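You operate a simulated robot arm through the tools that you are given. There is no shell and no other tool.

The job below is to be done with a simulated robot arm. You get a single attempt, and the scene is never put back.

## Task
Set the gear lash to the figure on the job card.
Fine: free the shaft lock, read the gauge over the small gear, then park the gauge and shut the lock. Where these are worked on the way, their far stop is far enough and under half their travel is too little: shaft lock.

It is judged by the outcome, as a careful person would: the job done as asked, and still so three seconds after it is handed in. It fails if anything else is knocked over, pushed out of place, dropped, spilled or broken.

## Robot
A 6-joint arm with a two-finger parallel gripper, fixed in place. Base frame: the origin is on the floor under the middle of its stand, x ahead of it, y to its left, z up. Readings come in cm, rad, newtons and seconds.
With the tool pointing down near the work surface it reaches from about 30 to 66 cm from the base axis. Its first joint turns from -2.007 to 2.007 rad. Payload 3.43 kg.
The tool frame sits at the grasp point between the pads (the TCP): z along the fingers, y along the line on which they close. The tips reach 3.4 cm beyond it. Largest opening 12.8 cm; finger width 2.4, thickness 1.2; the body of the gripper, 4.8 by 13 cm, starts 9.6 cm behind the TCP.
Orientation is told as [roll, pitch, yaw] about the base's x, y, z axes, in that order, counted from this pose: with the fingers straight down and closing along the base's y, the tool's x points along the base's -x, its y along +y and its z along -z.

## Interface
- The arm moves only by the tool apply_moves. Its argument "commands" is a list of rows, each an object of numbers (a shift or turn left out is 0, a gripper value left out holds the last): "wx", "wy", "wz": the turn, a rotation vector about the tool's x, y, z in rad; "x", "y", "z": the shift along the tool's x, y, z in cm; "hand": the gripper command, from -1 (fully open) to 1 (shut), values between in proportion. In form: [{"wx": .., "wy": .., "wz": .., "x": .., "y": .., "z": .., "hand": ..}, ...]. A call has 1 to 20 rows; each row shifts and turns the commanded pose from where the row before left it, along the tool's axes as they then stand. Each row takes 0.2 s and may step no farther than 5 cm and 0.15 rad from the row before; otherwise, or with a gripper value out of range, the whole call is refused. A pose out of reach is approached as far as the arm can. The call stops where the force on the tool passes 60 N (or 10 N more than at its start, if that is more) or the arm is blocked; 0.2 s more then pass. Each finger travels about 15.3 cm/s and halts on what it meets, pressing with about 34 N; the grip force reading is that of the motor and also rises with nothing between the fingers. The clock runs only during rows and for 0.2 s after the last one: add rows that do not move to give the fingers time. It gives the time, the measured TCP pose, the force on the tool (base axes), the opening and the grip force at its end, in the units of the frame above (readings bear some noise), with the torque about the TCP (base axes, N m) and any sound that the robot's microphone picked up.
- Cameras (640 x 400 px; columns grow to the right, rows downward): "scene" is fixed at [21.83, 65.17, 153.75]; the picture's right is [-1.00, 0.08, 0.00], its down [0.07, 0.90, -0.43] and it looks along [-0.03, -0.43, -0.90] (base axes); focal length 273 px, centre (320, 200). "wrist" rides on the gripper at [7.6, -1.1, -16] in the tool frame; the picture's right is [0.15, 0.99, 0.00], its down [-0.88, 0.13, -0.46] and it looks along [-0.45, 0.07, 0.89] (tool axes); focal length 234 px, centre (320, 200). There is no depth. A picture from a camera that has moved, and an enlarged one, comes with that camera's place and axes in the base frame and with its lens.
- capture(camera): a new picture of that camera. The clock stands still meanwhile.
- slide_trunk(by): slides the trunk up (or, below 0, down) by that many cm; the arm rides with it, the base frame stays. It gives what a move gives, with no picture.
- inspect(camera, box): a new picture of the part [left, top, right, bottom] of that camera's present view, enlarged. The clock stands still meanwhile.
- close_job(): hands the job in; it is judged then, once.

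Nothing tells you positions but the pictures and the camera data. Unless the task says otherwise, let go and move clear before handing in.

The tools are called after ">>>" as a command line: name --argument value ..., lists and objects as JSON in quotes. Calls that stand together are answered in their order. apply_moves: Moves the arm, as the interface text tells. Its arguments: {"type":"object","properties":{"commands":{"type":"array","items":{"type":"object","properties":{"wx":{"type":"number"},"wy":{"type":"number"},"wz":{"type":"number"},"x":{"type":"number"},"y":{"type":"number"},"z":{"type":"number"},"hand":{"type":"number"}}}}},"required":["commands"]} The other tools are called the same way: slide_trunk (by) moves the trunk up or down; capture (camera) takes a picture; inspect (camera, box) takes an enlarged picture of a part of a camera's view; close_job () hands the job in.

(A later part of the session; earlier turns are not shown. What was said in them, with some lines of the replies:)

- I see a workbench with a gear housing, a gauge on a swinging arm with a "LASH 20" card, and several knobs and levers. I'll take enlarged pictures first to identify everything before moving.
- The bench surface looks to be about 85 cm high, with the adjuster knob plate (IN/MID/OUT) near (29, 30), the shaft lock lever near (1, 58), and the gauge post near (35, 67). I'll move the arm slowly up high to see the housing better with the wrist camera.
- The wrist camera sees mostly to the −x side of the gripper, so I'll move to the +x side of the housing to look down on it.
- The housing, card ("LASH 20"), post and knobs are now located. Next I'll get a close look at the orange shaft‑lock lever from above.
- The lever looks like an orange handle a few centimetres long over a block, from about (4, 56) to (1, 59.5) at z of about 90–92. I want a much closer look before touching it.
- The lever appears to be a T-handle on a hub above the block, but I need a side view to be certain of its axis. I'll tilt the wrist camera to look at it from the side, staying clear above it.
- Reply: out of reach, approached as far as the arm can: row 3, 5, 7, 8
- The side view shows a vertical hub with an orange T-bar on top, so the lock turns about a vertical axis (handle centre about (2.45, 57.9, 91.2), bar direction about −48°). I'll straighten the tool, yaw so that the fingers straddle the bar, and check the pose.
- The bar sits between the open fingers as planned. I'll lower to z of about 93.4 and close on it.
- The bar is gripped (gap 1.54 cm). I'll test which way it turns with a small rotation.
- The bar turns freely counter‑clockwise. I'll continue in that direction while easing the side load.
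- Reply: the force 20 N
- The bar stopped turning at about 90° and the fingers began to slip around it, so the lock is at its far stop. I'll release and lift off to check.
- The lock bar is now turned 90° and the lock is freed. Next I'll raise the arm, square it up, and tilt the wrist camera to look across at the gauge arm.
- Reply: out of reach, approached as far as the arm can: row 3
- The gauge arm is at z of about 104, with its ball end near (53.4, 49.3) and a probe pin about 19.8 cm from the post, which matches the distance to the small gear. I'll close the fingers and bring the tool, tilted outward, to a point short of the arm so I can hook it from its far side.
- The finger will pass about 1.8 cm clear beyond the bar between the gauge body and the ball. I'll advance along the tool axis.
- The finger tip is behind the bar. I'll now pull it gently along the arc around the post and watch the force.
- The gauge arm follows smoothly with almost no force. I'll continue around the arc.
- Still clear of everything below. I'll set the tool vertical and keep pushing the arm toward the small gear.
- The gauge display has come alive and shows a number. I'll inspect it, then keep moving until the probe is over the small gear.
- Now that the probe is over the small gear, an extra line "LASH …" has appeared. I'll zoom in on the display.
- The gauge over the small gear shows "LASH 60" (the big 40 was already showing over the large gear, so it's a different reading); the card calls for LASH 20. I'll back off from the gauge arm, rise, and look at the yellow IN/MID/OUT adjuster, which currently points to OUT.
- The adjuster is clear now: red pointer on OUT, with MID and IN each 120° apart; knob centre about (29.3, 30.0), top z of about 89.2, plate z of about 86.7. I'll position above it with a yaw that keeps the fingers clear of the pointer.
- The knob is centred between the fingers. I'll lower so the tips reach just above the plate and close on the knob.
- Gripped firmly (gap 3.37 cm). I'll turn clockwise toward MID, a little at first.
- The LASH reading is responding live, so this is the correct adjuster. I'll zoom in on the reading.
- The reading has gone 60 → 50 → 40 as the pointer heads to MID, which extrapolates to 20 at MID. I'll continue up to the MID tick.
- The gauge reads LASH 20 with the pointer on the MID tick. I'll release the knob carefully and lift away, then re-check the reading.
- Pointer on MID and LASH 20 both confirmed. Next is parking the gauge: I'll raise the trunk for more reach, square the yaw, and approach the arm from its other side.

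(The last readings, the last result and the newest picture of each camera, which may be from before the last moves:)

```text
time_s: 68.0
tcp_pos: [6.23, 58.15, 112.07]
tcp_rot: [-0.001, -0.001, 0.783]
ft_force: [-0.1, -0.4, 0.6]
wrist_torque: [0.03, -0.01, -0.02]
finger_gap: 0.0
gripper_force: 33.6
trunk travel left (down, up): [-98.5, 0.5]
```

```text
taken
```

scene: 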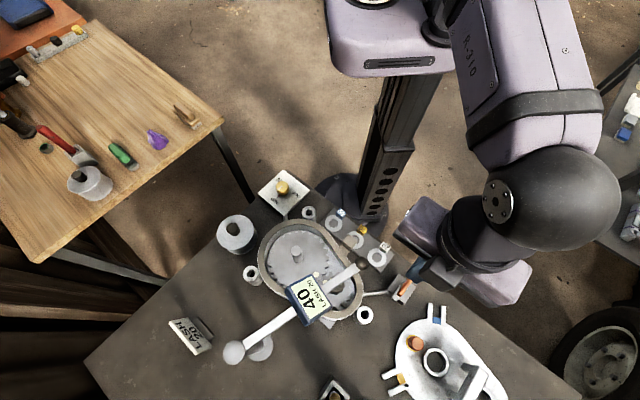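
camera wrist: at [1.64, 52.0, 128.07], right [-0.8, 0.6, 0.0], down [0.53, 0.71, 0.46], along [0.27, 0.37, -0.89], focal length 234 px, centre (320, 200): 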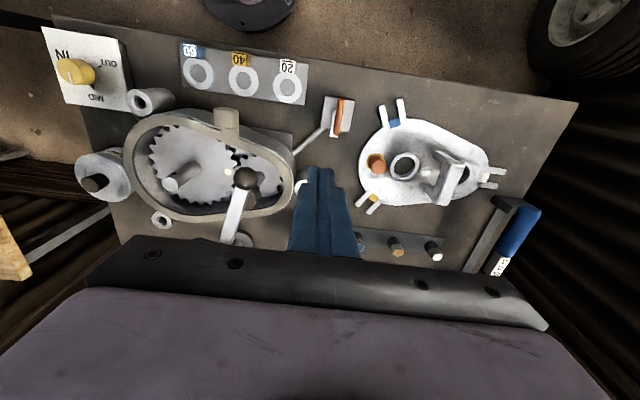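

>>> apply_moves --commands '[{"z": 2.6}, {"z": 2.6}, {"z": 2.6}, {"x": -2.91, "y": -1.0}, {"x": -1.87, "y": -1.8}, {"x": -1.87, "y": -1.8}, {}]'

>>> capture --camera "wrist"

>>> inspect --camera "scene" --box '[210, 200, 450, 370]'

```text
time_s: 69.6
tcp_pos: [14.22, 59.35, 104.11]
tcp_rot: [-0.001, -0.003, 0.784]
ft_force: [0.2, 0.1, 0.4]
wrist_torque: [-0.01, -0.03, -0.01]
finger_gap: 0.01
gripper_force: 33.0
trunk travel left (down, up): [-98.5, 0.5]
```

```text
taken
camera wrist: at [9.61, 53.29, 120.14], right [-0.8, 0.6, 0.0], down [0.53, 0.71, 0.46], along [0.27, 0.37, -0.89], focal length 234 px, centre (320, 200)
```

wrist: 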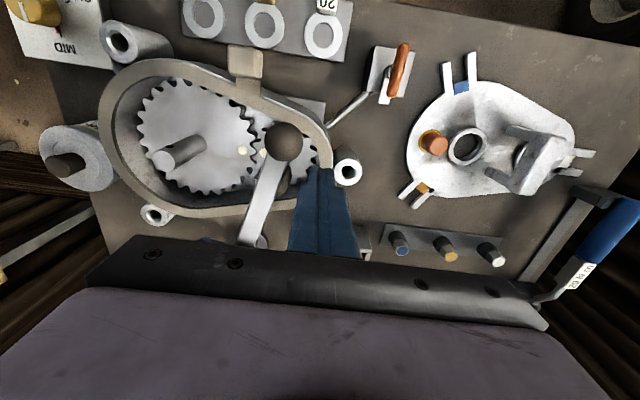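

```text
2.35 times, centred on (330, 285) of scene
camera zoom: at [21.83, 65.17, 153.75], right [-1.0, 0.08, 0.0], down [0.07, 0.9, -0.43], along [-0.03, -0.43, -0.9], focal length 642 px, centre (296, 0)
```

zoom: 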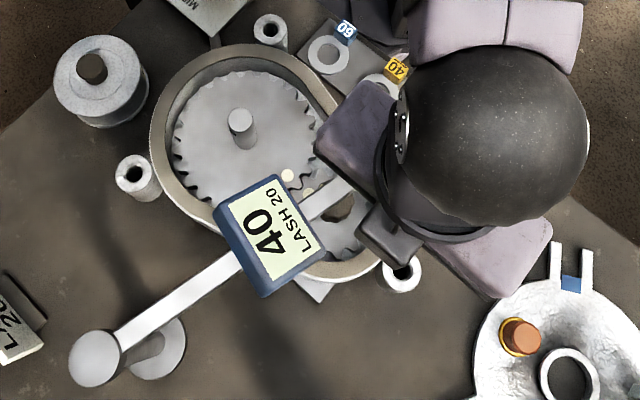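

The finger is now on the other side of the bar. I'll push the arm back along its arc toward the parked position.

>>> apply_moves --commands '[{"x": 0.243, "y": -0.923}, {"x": 0.243, "y": -0.923}, {"x": 0.243, "y": -0.923}, {"x": 0.243, "y": -0.923}, {"x": 0.243, "y": -0.923}, {"x": 0.243, "y": -0.923}, {"x": 0.046, "y": -0.99}, {"x": 0.046, "y": -0.99}, {"x": 0.046, "y": -0.99}, {"x": 0.046, "y": -0.99}, {"x": 0.046, "y": -0.99}, {"x": 0.046, "y": -0.99}, {}]'

>>> capture --camera "wrist"

>>> capture --camera "scene"

```text
time_s: 72.4
tcp_pos: [21.02, 50.33, 104.15]
tcp_rot: [-0.003, -0.003, 0.785]
ft_force: [-0.7, 0.2, 0.2]
wrist_torque: [0.0, -0.04, -0.06]
finger_gap: 0.0
gripper_force: 33.2
trunk travel left (down, up): [-98.5, 0.5]
```

```text
taken
camera wrist: at [16.35, 44.11, 120.22], right [-0.8, 0.6, 0.0], down [0.53, 0.71, 0.46], along [0.27, 0.36, -0.89], focal length 234 px, centre (320, 200)
```

wrist: 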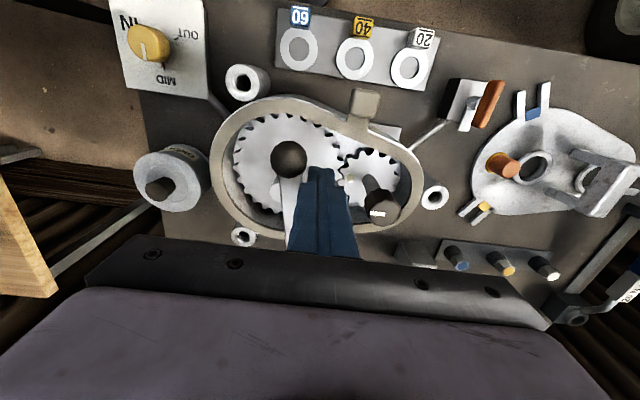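

```text
taken
```

scene: 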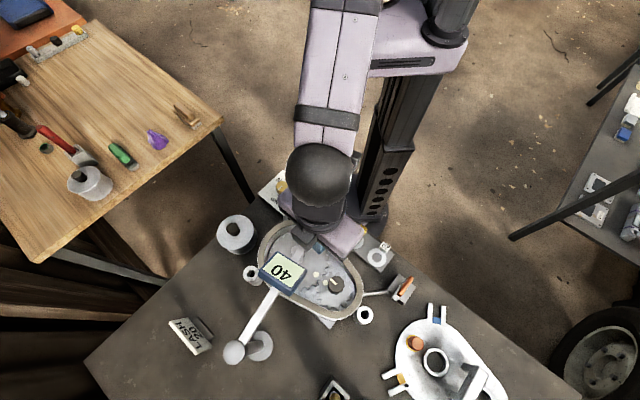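

>>> apply_moves --commands '[{"x": -0.183, "y": -1.015}, {"x": -0.183, "y": -1.015}, {"x": -0.183, "y": -1.015}, {"x": -0.183, "y": -1.015}, {"x": -0.183, "y": -1.015}, {"x": -0.183, "y": -1.015}, {"x": -0.46, "y": -0.874}, {"x": -0.46, "y": -0.874}, {"x": -0.46, "y": -0.874}, {"x": -0.46, "y": -0.874}, {"x": -0.46, "y": -0.874}, {"x": -0.46, "y": -0.874}, {"x": -0.668, "y": -0.727}, {"x": -0.668, "y": -0.727}, {"x": -0.668, "y": -0.727}, {"x": -0.668, "y": -0.727}, {"x": -0.668, "y": -0.727}, {"x": -0.668, "y": -0.727}, {}]'

>>> capture --camera "wrist"

>>> capture --camera "scene"

```text
time_s: 76.4
tcp_pos: [37.74, 44.73, 104.34]
tcp_rot: [-0.003, -0.004, 0.783]
ft_force: [0.0, 0.4, 0.5]
wrist_torque: [0.02, -0.01, 0.0]
finger_gap: 0.0
gripper_force: 33.2
trunk travel left (down, up): [-98.5, 0.5]
```

```text
taken
camera wrist: at [33.1, 38.61, 120.28], right [-0.8, 0.6, 0.0], down [0.53, 0.71, 0.46], along [0.27, 0.37, -0.89], focal length 234 px, centre (320, 200)
```

wrist: 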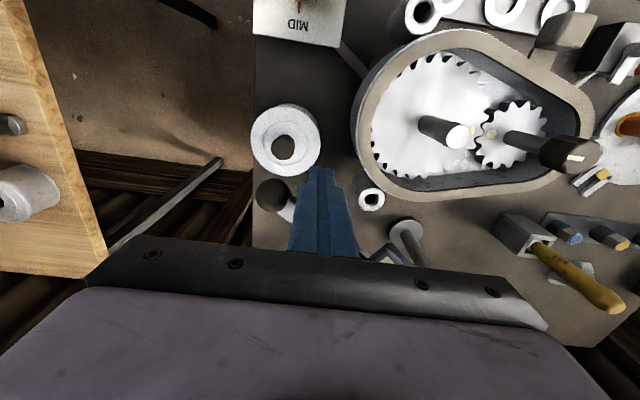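

```text
taken
```

scene: 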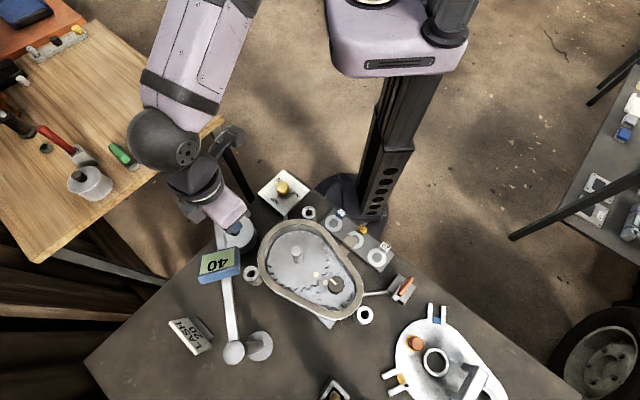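

>>> apply_moves --commands '[{"x": -0.723, "y": -0.518}, {"x": -0.723, "y": -0.518}, {"x": -0.723, "y": -0.518}, {"x": -0.723, "y": -0.518}, {"x": -0.723, "y": -0.518}, {"x": -0.723, "y": -0.518}, {"wy": -0.1}, {"wy": -0.1}, {"wy": -0.1}, {}]'

>>> capture --camera "wrist"

>>> inspect --camera "scene" --box '[110, 200, 290, 370]'

```text
time_s: 78.6
tcp_pos: [43.03, 45.56, 104.27]
tcp_rot: [-0.002, -0.303, 0.783]
ft_force: [-0.1, -0.6, 0.8]
wrist_torque: [0.0, 0.02, 0.0]
finger_gap: 0.0
gripper_force: 33.5
trunk travel left (down, up): [-98.5, 0.5]
```

```text
taken
camera wrist: at [35.25, 36.37, 117.26], right [-0.8, 0.6, -0.04], down [0.41, 0.59, 0.7], along [0.45, 0.54, -0.72], focal length 234 px, centre (320, 200)
```

wrist: 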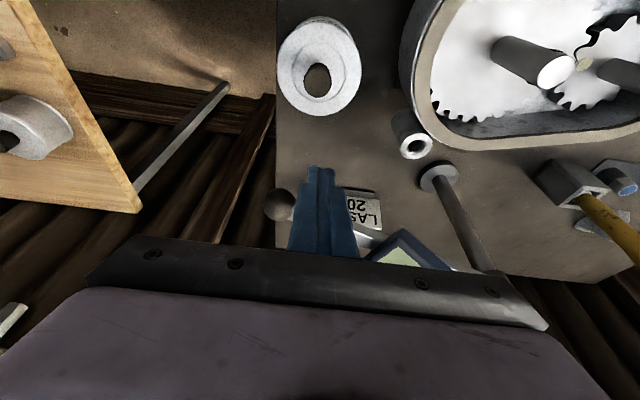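

```text
2.35 times, centred on (200, 285) of scene
camera zoom: at [21.83, 65.17, 153.75], right [-1.0, 0.08, 0.0], down [0.07, 0.9, -0.43], along [-0.03, -0.43, -0.9], focal length 642 px, centre (602, 0)
```

zoom: 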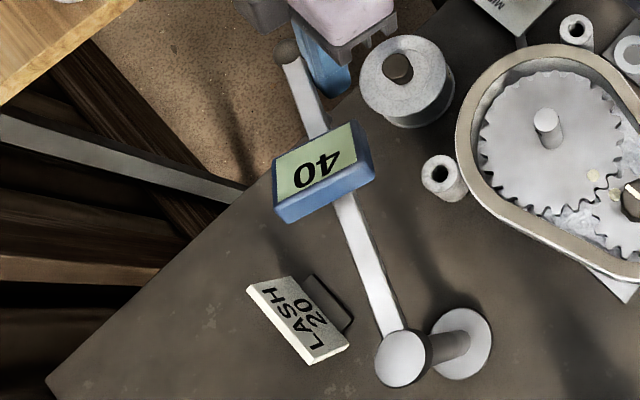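

>>> apply_moves --commands '[{"x": -0.825, "y": -0.313, "z": 0.258}, {"x": -0.825, "y": -0.313, "z": 0.258}, {"x": -0.825, "y": -0.313, "z": 0.258}, {"x": -0.825, "y": -0.313, "z": 0.258}, {"x": -0.825, "y": -0.313, "z": 0.258}, {}]'

>>> inspect --camera "scene" --box '[130, 235, 280, 370]'

>>> capture --camera "wrist"

```text
time_s: 80.0
tcp_pos: [47.1, 47.52, 104.22]
tcp_rot: [-0.002, -0.303, 0.785]
ft_force: [-0.2, -0.5, -0.1]
wrist_torque: [0.01, -0.02, -0.03]
finger_gap: 0.01
gripper_force: 33.0
trunk travel left (down, up): [-98.5, 0.5]
```

```text
2.96 times, centred on (205, 302) of scene
camera zoom: at [21.83, 65.17, 153.75], right [-1.0, 0.08, 0.0], down [0.07, 0.9, -0.43], along [-0.03, -0.43, -0.9], focal length 809 px, centre (661, -104)
```

zoom: 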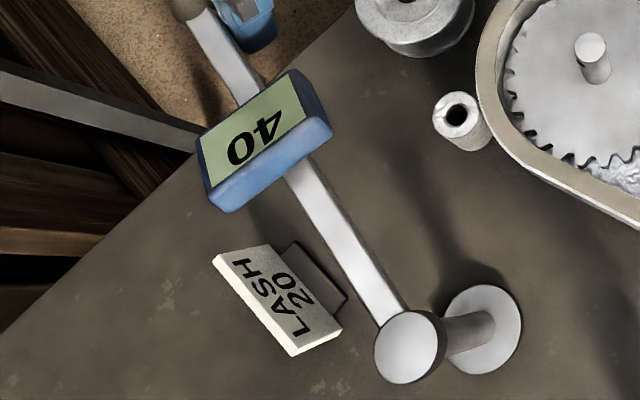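

```text
taken
camera wrist: at [39.43, 38.33, 117.32], right [-0.8, 0.6, -0.04], down [0.41, 0.59, 0.7], along [0.45, 0.54, -0.72], focal length 234 px, centre (320, 200)
```

wrist: 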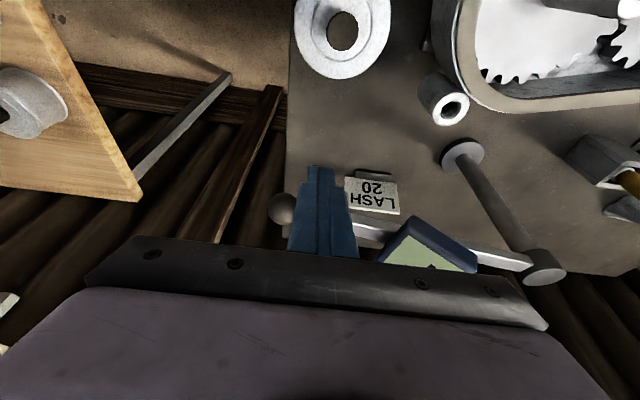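

>>> apply_moves --commands '[{"x": -0.6, "y": -0.123, "z": 0.187}, {"x": -0.6, "y": -0.123, "z": 0.187}, {"x": -0.6, "y": -0.123, "z": 0.187}, {"x": -0.6, "y": -0.123, "z": 0.187}, {}]'

>>> inspect --camera "scene" --box '[130, 235, 280, 370]'

```text
time_s: 81.2
tcp_pos: [49.35, 48.98, 104.28]
tcp_rot: [-0.001, -0.301, 0.785]
ft_force: [-0.3, -0.7, 0.2]
wrist_torque: [0.01, -0.02, -0.01]
finger_gap: 0.01
gripper_force: 32.6
trunk travel left (down, up): [-98.5, 0.5]
```

```text
2.96 times, centred on (205, 302) of scene
camera zoom: at [21.83, 65.17, 153.75], right [-1.0, 0.08, 0.0], down [0.07, 0.9, -0.43], along [-0.03, -0.43, -0.9], focal length 809 px, centre (661, -104)
```

zoom: 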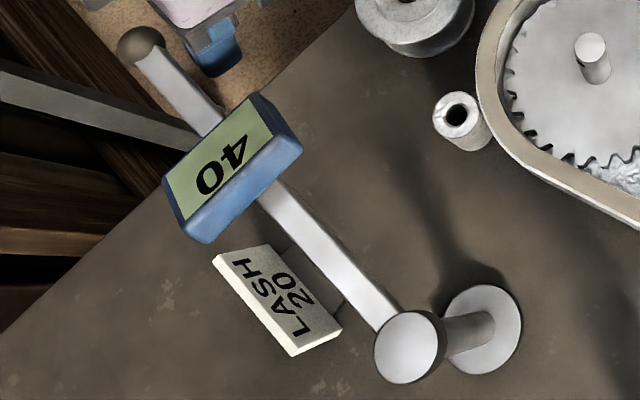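

>>> inspect --camera "scene" --box '[140, 240, 220, 300]'

>>> capture --camera "wrist"

```text
6.67 times, centred on (180, 270) of scene
camera zoom: at [21.83, 65.17, 153.75], right [-1.0, 0.08, 0.0], down [0.07, 0.9, -0.43], along [-0.03, -0.43, -0.9], focal length 1820 px, centre (1253, -267)
```

zoom: 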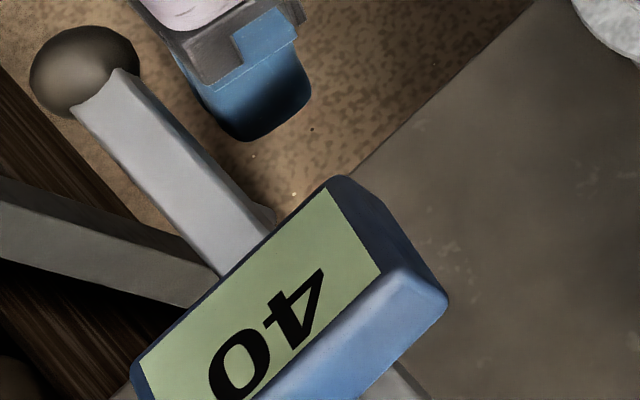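

```text
taken
camera wrist: at [41.6, 39.74, 117.33], right [-0.8, 0.6, -0.04], down [0.41, 0.59, 0.7], along [0.45, 0.54, -0.72], focal length 234 px, centre (320, 200)
```

wrist: 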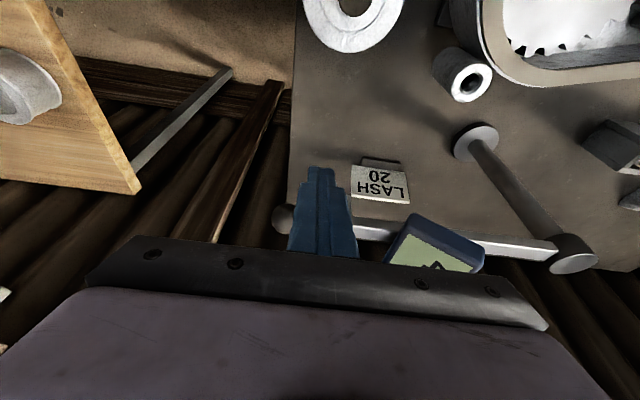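

The gauge arm sits at exactly its starting pixels, so it's parked. I'll back the finger away and rise, then go shut the shaft lock.

>>> apply_moves --commands '[{"x": 0.95, "z": -0.3}, {"x": 1.9, "z": -0.6}, {"z": -3}, {"z": -4}, {"z": -4}, {"wy": 0.1}, {"wy": 0.1}, {"wy": 0.1}, {}]'

>>> inspect --camera "scene" --box '[130, 235, 280, 370]'

>>> capture --camera "scene"

```text
time_s: 83.2
tcp_pos: [44.79, 44.49, 114.7]
tcp_rot: [-0.002, 0.0, 0.781]
ft_force: [-0.8, -0.3, 0.3]
wrist_torque: [0.05, -0.01, -0.03]
finger_gap: 0.0
gripper_force: 32.7
trunk travel left (down, up): [-98.5, 0.5]
```

```text
2.96 times, centred on (205, 302) of scene
camera zoom: at [21.83, 65.17, 153.75], right [-1.0, 0.08, 0.0], down [0.07, 0.9, -0.43], along [-0.03, -0.43, -0.9], focal length 809 px, centre (661, -104)
```

zoom: 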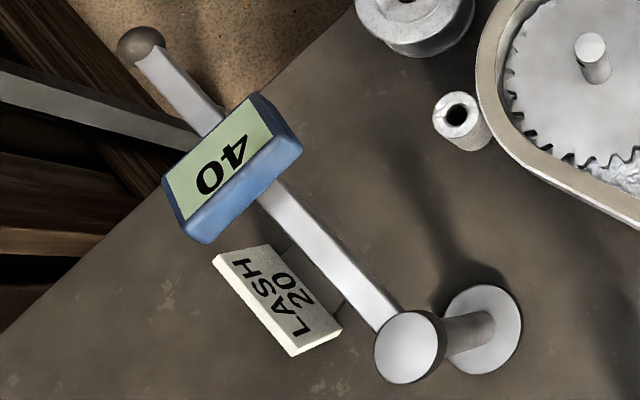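

```text
taken
```

scene: 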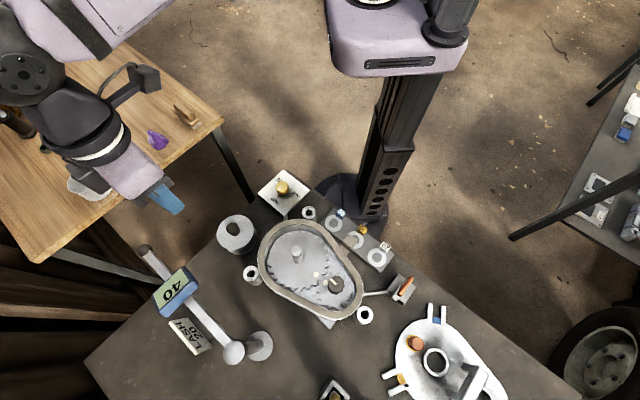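

The gauge is parked. Now I'll go back over the shaft lock with the fingers open and the yaw aligned to the bar.

>>> apply_moves --commands '[{"x": 1.89, "y": 3.563, "z": 0.27}, {"x": 1.89, "y": 3.563, "z": 0.27}, {"x": 1.89, "y": 3.563, "z": 0.27}, {"x": 1.89, "y": 3.563, "z": 0.27}, {"x": 1.89, "y": 3.563, "z": 0.27}, {"x": 1.89, "y": 3.563, "z": 0.27}, {"x": 1.89, "y": 3.563, "z": 0.27}, {"x": 1.89, "y": 3.563, "z": 0.27}, {"x": 1.89, "y": 3.563, "z": 0.27}, {"x": 1.89, "y": 3.563, "z": 0.27}, {"x": 1.89, "y": 3.563, "z": 0.27}, {"hand": 0.1}, {}]'

>>> capture --camera "wrist"

```text
time_s: 86.0
tcp_pos: [2.27, 57.51, 111.51]
tcp_rot: [-0.001, -0.002, 0.783]
ft_force: [-0.6, 0.1, 0.0]
wrist_torque: [0.0, 0.0, -0.02]
finger_gap: 5.77
gripper_force: 0.1
trunk travel left (down, up): [-98.5, 0.5]
```

```text
taken
camera wrist: at [-2.27, 51.52, 127.55], right [-0.8, 0.6, 0.0], down [0.53, 0.71, 0.46], along [0.27, 0.36, -0.89], focal length 234 px, centre (320, 200)
```

wrist: 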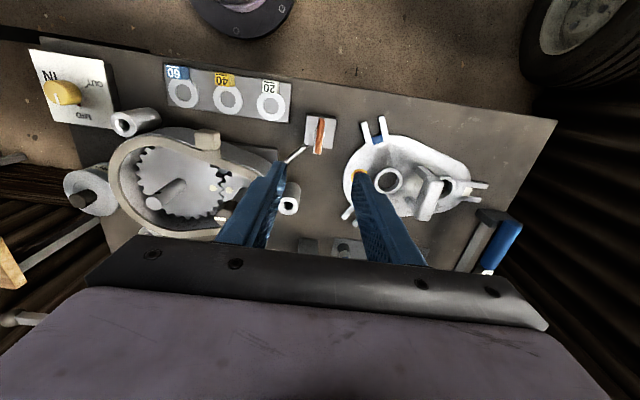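

>>> apply_moves --commands '[{"x": -0.2, "z": 4}, {"z": 4}, {"z": 4}, {"z": 2.5}, {}]'

>>> inspect --camera "wrist" --box '[240, 100, 400, 220]'

```text
time_s: 87.2
tcp_pos: [2.72, 57.82, 97.28]
tcp_rot: [0.001, -0.002, 0.783]
ft_force: [-0.2, 0.4, 0.3]
wrist_torque: [0.01, -0.01, -0.01]
finger_gap: 5.77
gripper_force: 0.0
trunk travel left (down, up): [-98.5, 0.5]
```

```text
3.33 times, centred on (320, 160) of wrist
camera zoom: at [-1.98, 51.69, 113.32], right [-0.8, 0.6, 0.0], down [0.53, 0.71, 0.46], along [0.27, 0.37, -0.89], focal length 781 px, centre (320, 333)
```

zoom: 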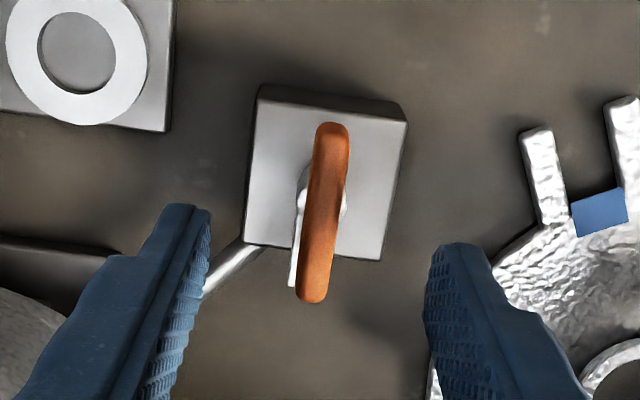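

>>> apply_moves --commands '[{"x": 0.2, "y": 0.05, "z": 1.5}, {"z": 1.5}, {"z": 0.9}, {}, {"hand": 0.5}, {"hand": 0.7}, {"hand": 1}, {}, {}]'

>>> inspect --camera "wrist" --box '[240, 120, 400, 240]'

```text
time_s: 89.2
tcp_pos: [2.39, 57.66, 93.38]
tcp_rot: [-0.003, 0.0, 0.781]
ft_force: [1.5, -0.4, -1.4]
wrist_torque: [0.15, -0.14, 0.01]
finger_gap: 1.59
gripper_force: 45.5
trunk travel left (down, up): [-98.5, 0.5]
```

```text
3.33 times, centred on (320, 180) of wrist
camera zoom: at [-2.19, 51.5, 109.43], right [-0.8, 0.6, 0.0], down [0.53, 0.71, 0.46], along [0.27, 0.36, -0.89], focal length 781 px, centre (320, 267)
```

zoom: 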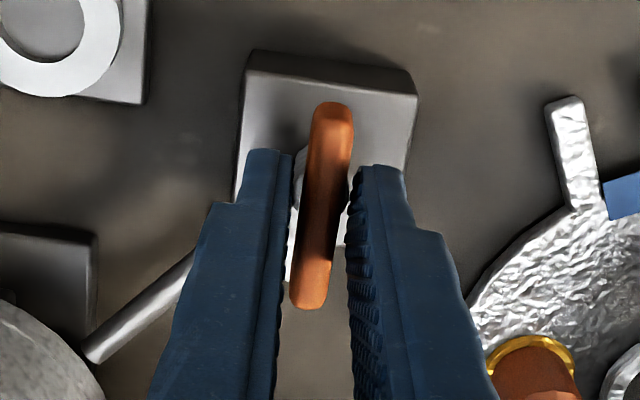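

Gripped cleanly. I'll turn it back clockwise toward its shut stop.

>>> apply_moves --commands '[{"wz": 0.1}, {"wz": 0.1}, {"wz": 0.1}, {"wz": 0.1}, {"wz": 0.1}, {"wz": 0.1}, {"wz": 0.1}, {"wz": 0.1}, {}]'

>>> apply_moves --commands '[{"wz": 0.1}, {"wz": 0.1}, {"wz": 0.1}, {"wz": 0.1}, {"wz": 0.1}, {"wz": 0.1}, {}]'

>>> inspect --camera "wrist" --box '[240, 120, 400, 240]'

```text
time_s: 91.2
tcp_pos: [2.29, 57.62, 93.26]
tcp_rot: [0.001, -0.002, -0.02]
ft_force: [-3.3, -1.9, 6.8]
wrist_torque: [-0.08, 0.55, -0.04]
finger_gap: 1.54
gripper_force: 45.6
trunk travel left (down, up): [-98.5, 0.5]
```

```text
time_s: 92.8
tcp_pos: [2.41, 57.62, 93.33]
tcp_rot: [0.005, -0.001, -0.62]
ft_force: [-4.8, 2.4, 12.1]
wrist_torque: [-0.49, -0.57, 0.01]
finger_gap: 1.57
gripper_force: 45.1
trunk travel left (down, up): [-98.5, 0.5]
```

```text
3.33 times, centred on (320, 180) of wrist
camera zoom: at [-4.45, 61.16, 109.42], right [0.45, 0.89, 0.0], down [0.79, -0.41, 0.46], along [0.41, -0.21, -0.89], focal length 781 px, centre (320, 267)
```

zoom: 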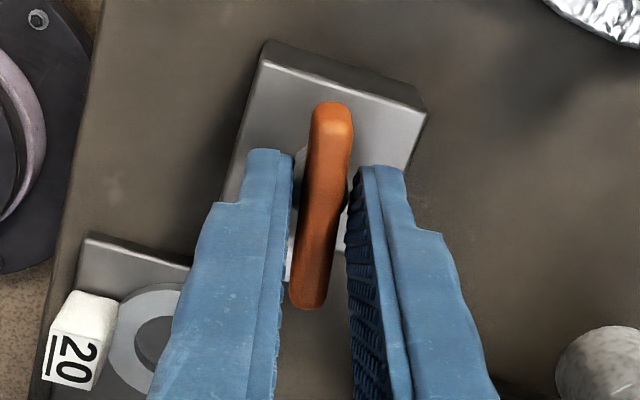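

>>> apply_moves --commands '[{"wz": 0.08}, {"wz": 0.08}, {"wz": 0.06}, {}]'

>>> apply_moves --commands '[{"wz": 0.06}, {"wz": 0.06}, {}]'

>>> inspect --camera "wrist" --box '[240, 120, 400, 240]'

```text
time_s: 93.8
tcp_pos: [2.38, 57.68, 93.37]
tcp_rot: [0.004, 0.0, -0.838]
ft_force: [-2.1, 1.1, 12.2]
wrist_torque: [0.2, 0.16, 0.14]
finger_gap: 1.59
gripper_force: 45.0
trunk travel left (down, up): [-98.5, 0.5]
```

```text
time_s: 94.6
tcp_pos: [2.53, 57.5, 93.4]
tcp_rot: [0.001, 0.001, -0.958]
ft_force: [-0.3, 2.1, 11.2]
wrist_torque: [-0.02, -0.04, 0.01]
finger_gap: 1.55
gripper_force: 44.6
trunk travel left (down, up): [-98.5, 0.5]
```

```text
3.33 times, centred on (320, 180) of wrist
camera zoom: at [-2.83, 63.19, 109.4], right [0.73, 0.69, 0.0], down [0.61, -0.65, 0.46], along [0.32, -0.33, -0.89], focal length 781 px, centre (320, 267)
```

zoom: 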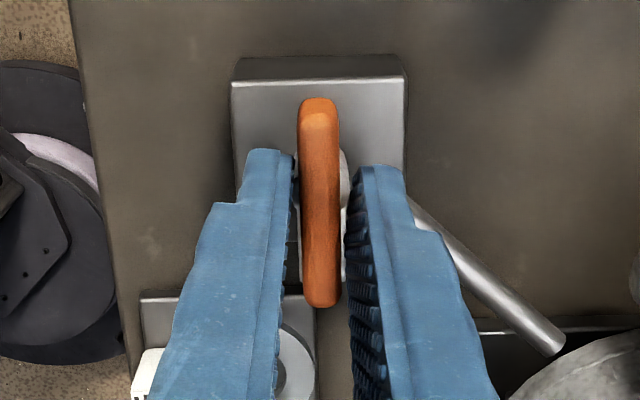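

The bar has hit its stop again (it slipped in the fingers at the end). I'll release and lift off, then compare with the starting picture.

>>> apply_moves --commands '[{"hand": 0.5}, {"hand": 0.1}, {}, {"z": -2}, {"z": -4}, {"z": -4}, {"z": -4}, {"z": -4}, {}]'

>>> apply_moves --commands '[{"y": -4}, {"y": -4}, {"y": -4}, {"y": -4}, {}]'

>>> capture --camera "scene"

>>> inspect --camera "scene" --box '[370, 260, 430, 310]'

```text
time_s: 96.6
tcp_pos: [2.34, 57.39, 111.3]
tcp_rot: [0.003, -0.004, -0.956]
ft_force: [-0.2, -0.5, -0.3]
wrist_torque: [-0.03, -0.01, -0.03]
finger_gap: 5.76
gripper_force: 0.1
trunk travel left (down, up): [-98.5, 0.5]
```

```text
time_s: 97.8
tcp_pos: [-10.0, 48.47, 110.93]
tcp_rot: [0.001, -0.007, -0.968]
ft_force: [-0.2, 0.7, -0.3]
wrist_torque: [-0.02, 0.0, 0.0]
finger_gap: 5.73
gripper_force: 0.0
trunk travel left (down, up): [-98.5, 0.5]
```

```text
taken
```

scene: 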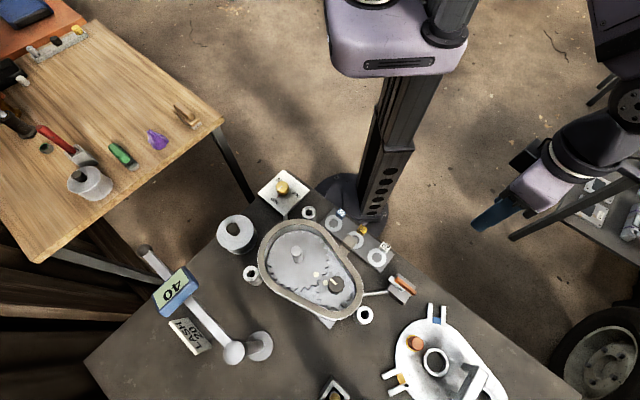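

```text
8.00 times, centred on (400, 285) of scene
camera zoom: at [21.83, 65.17, 153.75], right [-1.0, 0.08, 0.0], down [0.07, 0.9, -0.43], along [-0.03, -0.43, -0.9], focal length 2184 px, centre (-320, -480)
```

zoom: 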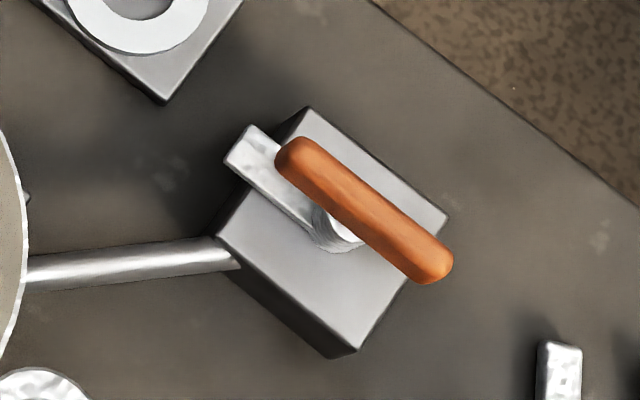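

The lock bar matches its original shut position exactly. One last check of the adjuster, the gauge and the housing before handing in.

>>> inspect --camera "scene" --box '[250, 165, 314, 225]'

>>> inspect --camera "scene" --box '[130, 235, 280, 370]'

>>> inspect --camera "scene" --box '[240, 170, 420, 340]'

```text
6.67 times, centred on (282, 195) of scene
camera zoom: at [21.83, 65.17, 153.75], right [-1.0, 0.08, 0.0], down [0.07, 0.9, -0.43], along [-0.03, -0.43, -0.9], focal length 1820 px, centre (573, 233)
```

zoom: 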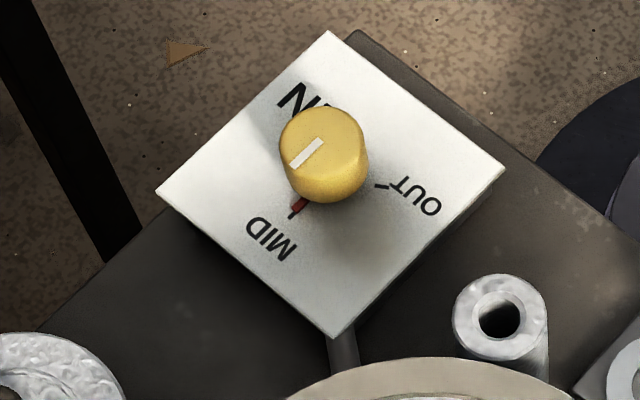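

```text
2.96 times, centred on (205, 302) of scene
camera zoom: at [21.83, 65.17, 153.75], right [-1.0, 0.08, 0.0], down [0.07, 0.9, -0.43], along [-0.03, -0.43, -0.9], focal length 809 px, centre (661, -104)
```

zoom: 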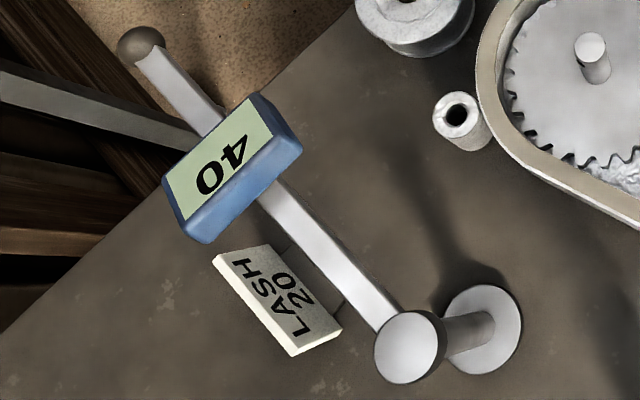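

```text
2.35 times, centred on (330, 255) of scene
camera zoom: at [21.83, 65.17, 153.75], right [-1.0, 0.08, 0.0], down [0.07, 0.9, -0.43], along [-0.03, -0.43, -0.9], focal length 642 px, centre (296, 71)
```

zoom: 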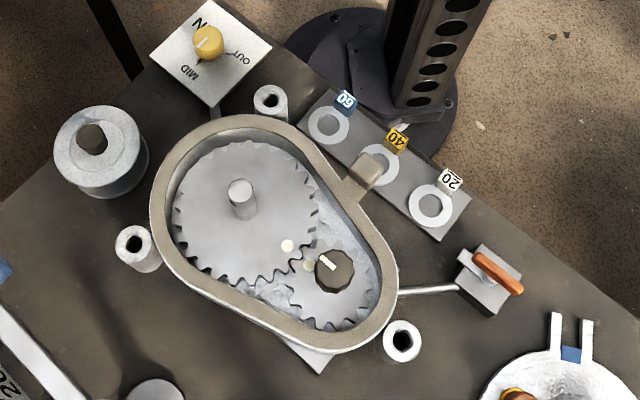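

The adjuster is on MID, where the gauge read LASH 20. The gauge is parked, the lock is shut, nothing else has moved and the arm is clear, so I'm handing in.

>>> close_job

```text
The job is handed in.
```

The gear lash is set to 20, the figure on the job card, and the job is handed in.

- **Lash:** with the lock freed, the gauge over the small gear read LASH 60 with the adjuster on OUT. I turned the adjuster to MID, where it read LASH 20. The reading was still 20 after I let go of the knob.
- **Gauge:** it is back where it started, matching the opening picture. Its display still shows a large 40, which was blank at the start. That number came up before the gauge reached the small gear and never changed as I adjusted, so I took it for a different reading.
- **Shaft lock:** I turned it the full 90° to its far stop to free it, then back to its original stop to shut it. It matches the opening picture.

I saw nothing else on the bench moved or knocked in the final pictures, and the arm was clear when I handed in. I did not re-read the lash after shutting the lock, because the gauge was already parked. The adjuster was still on MID.
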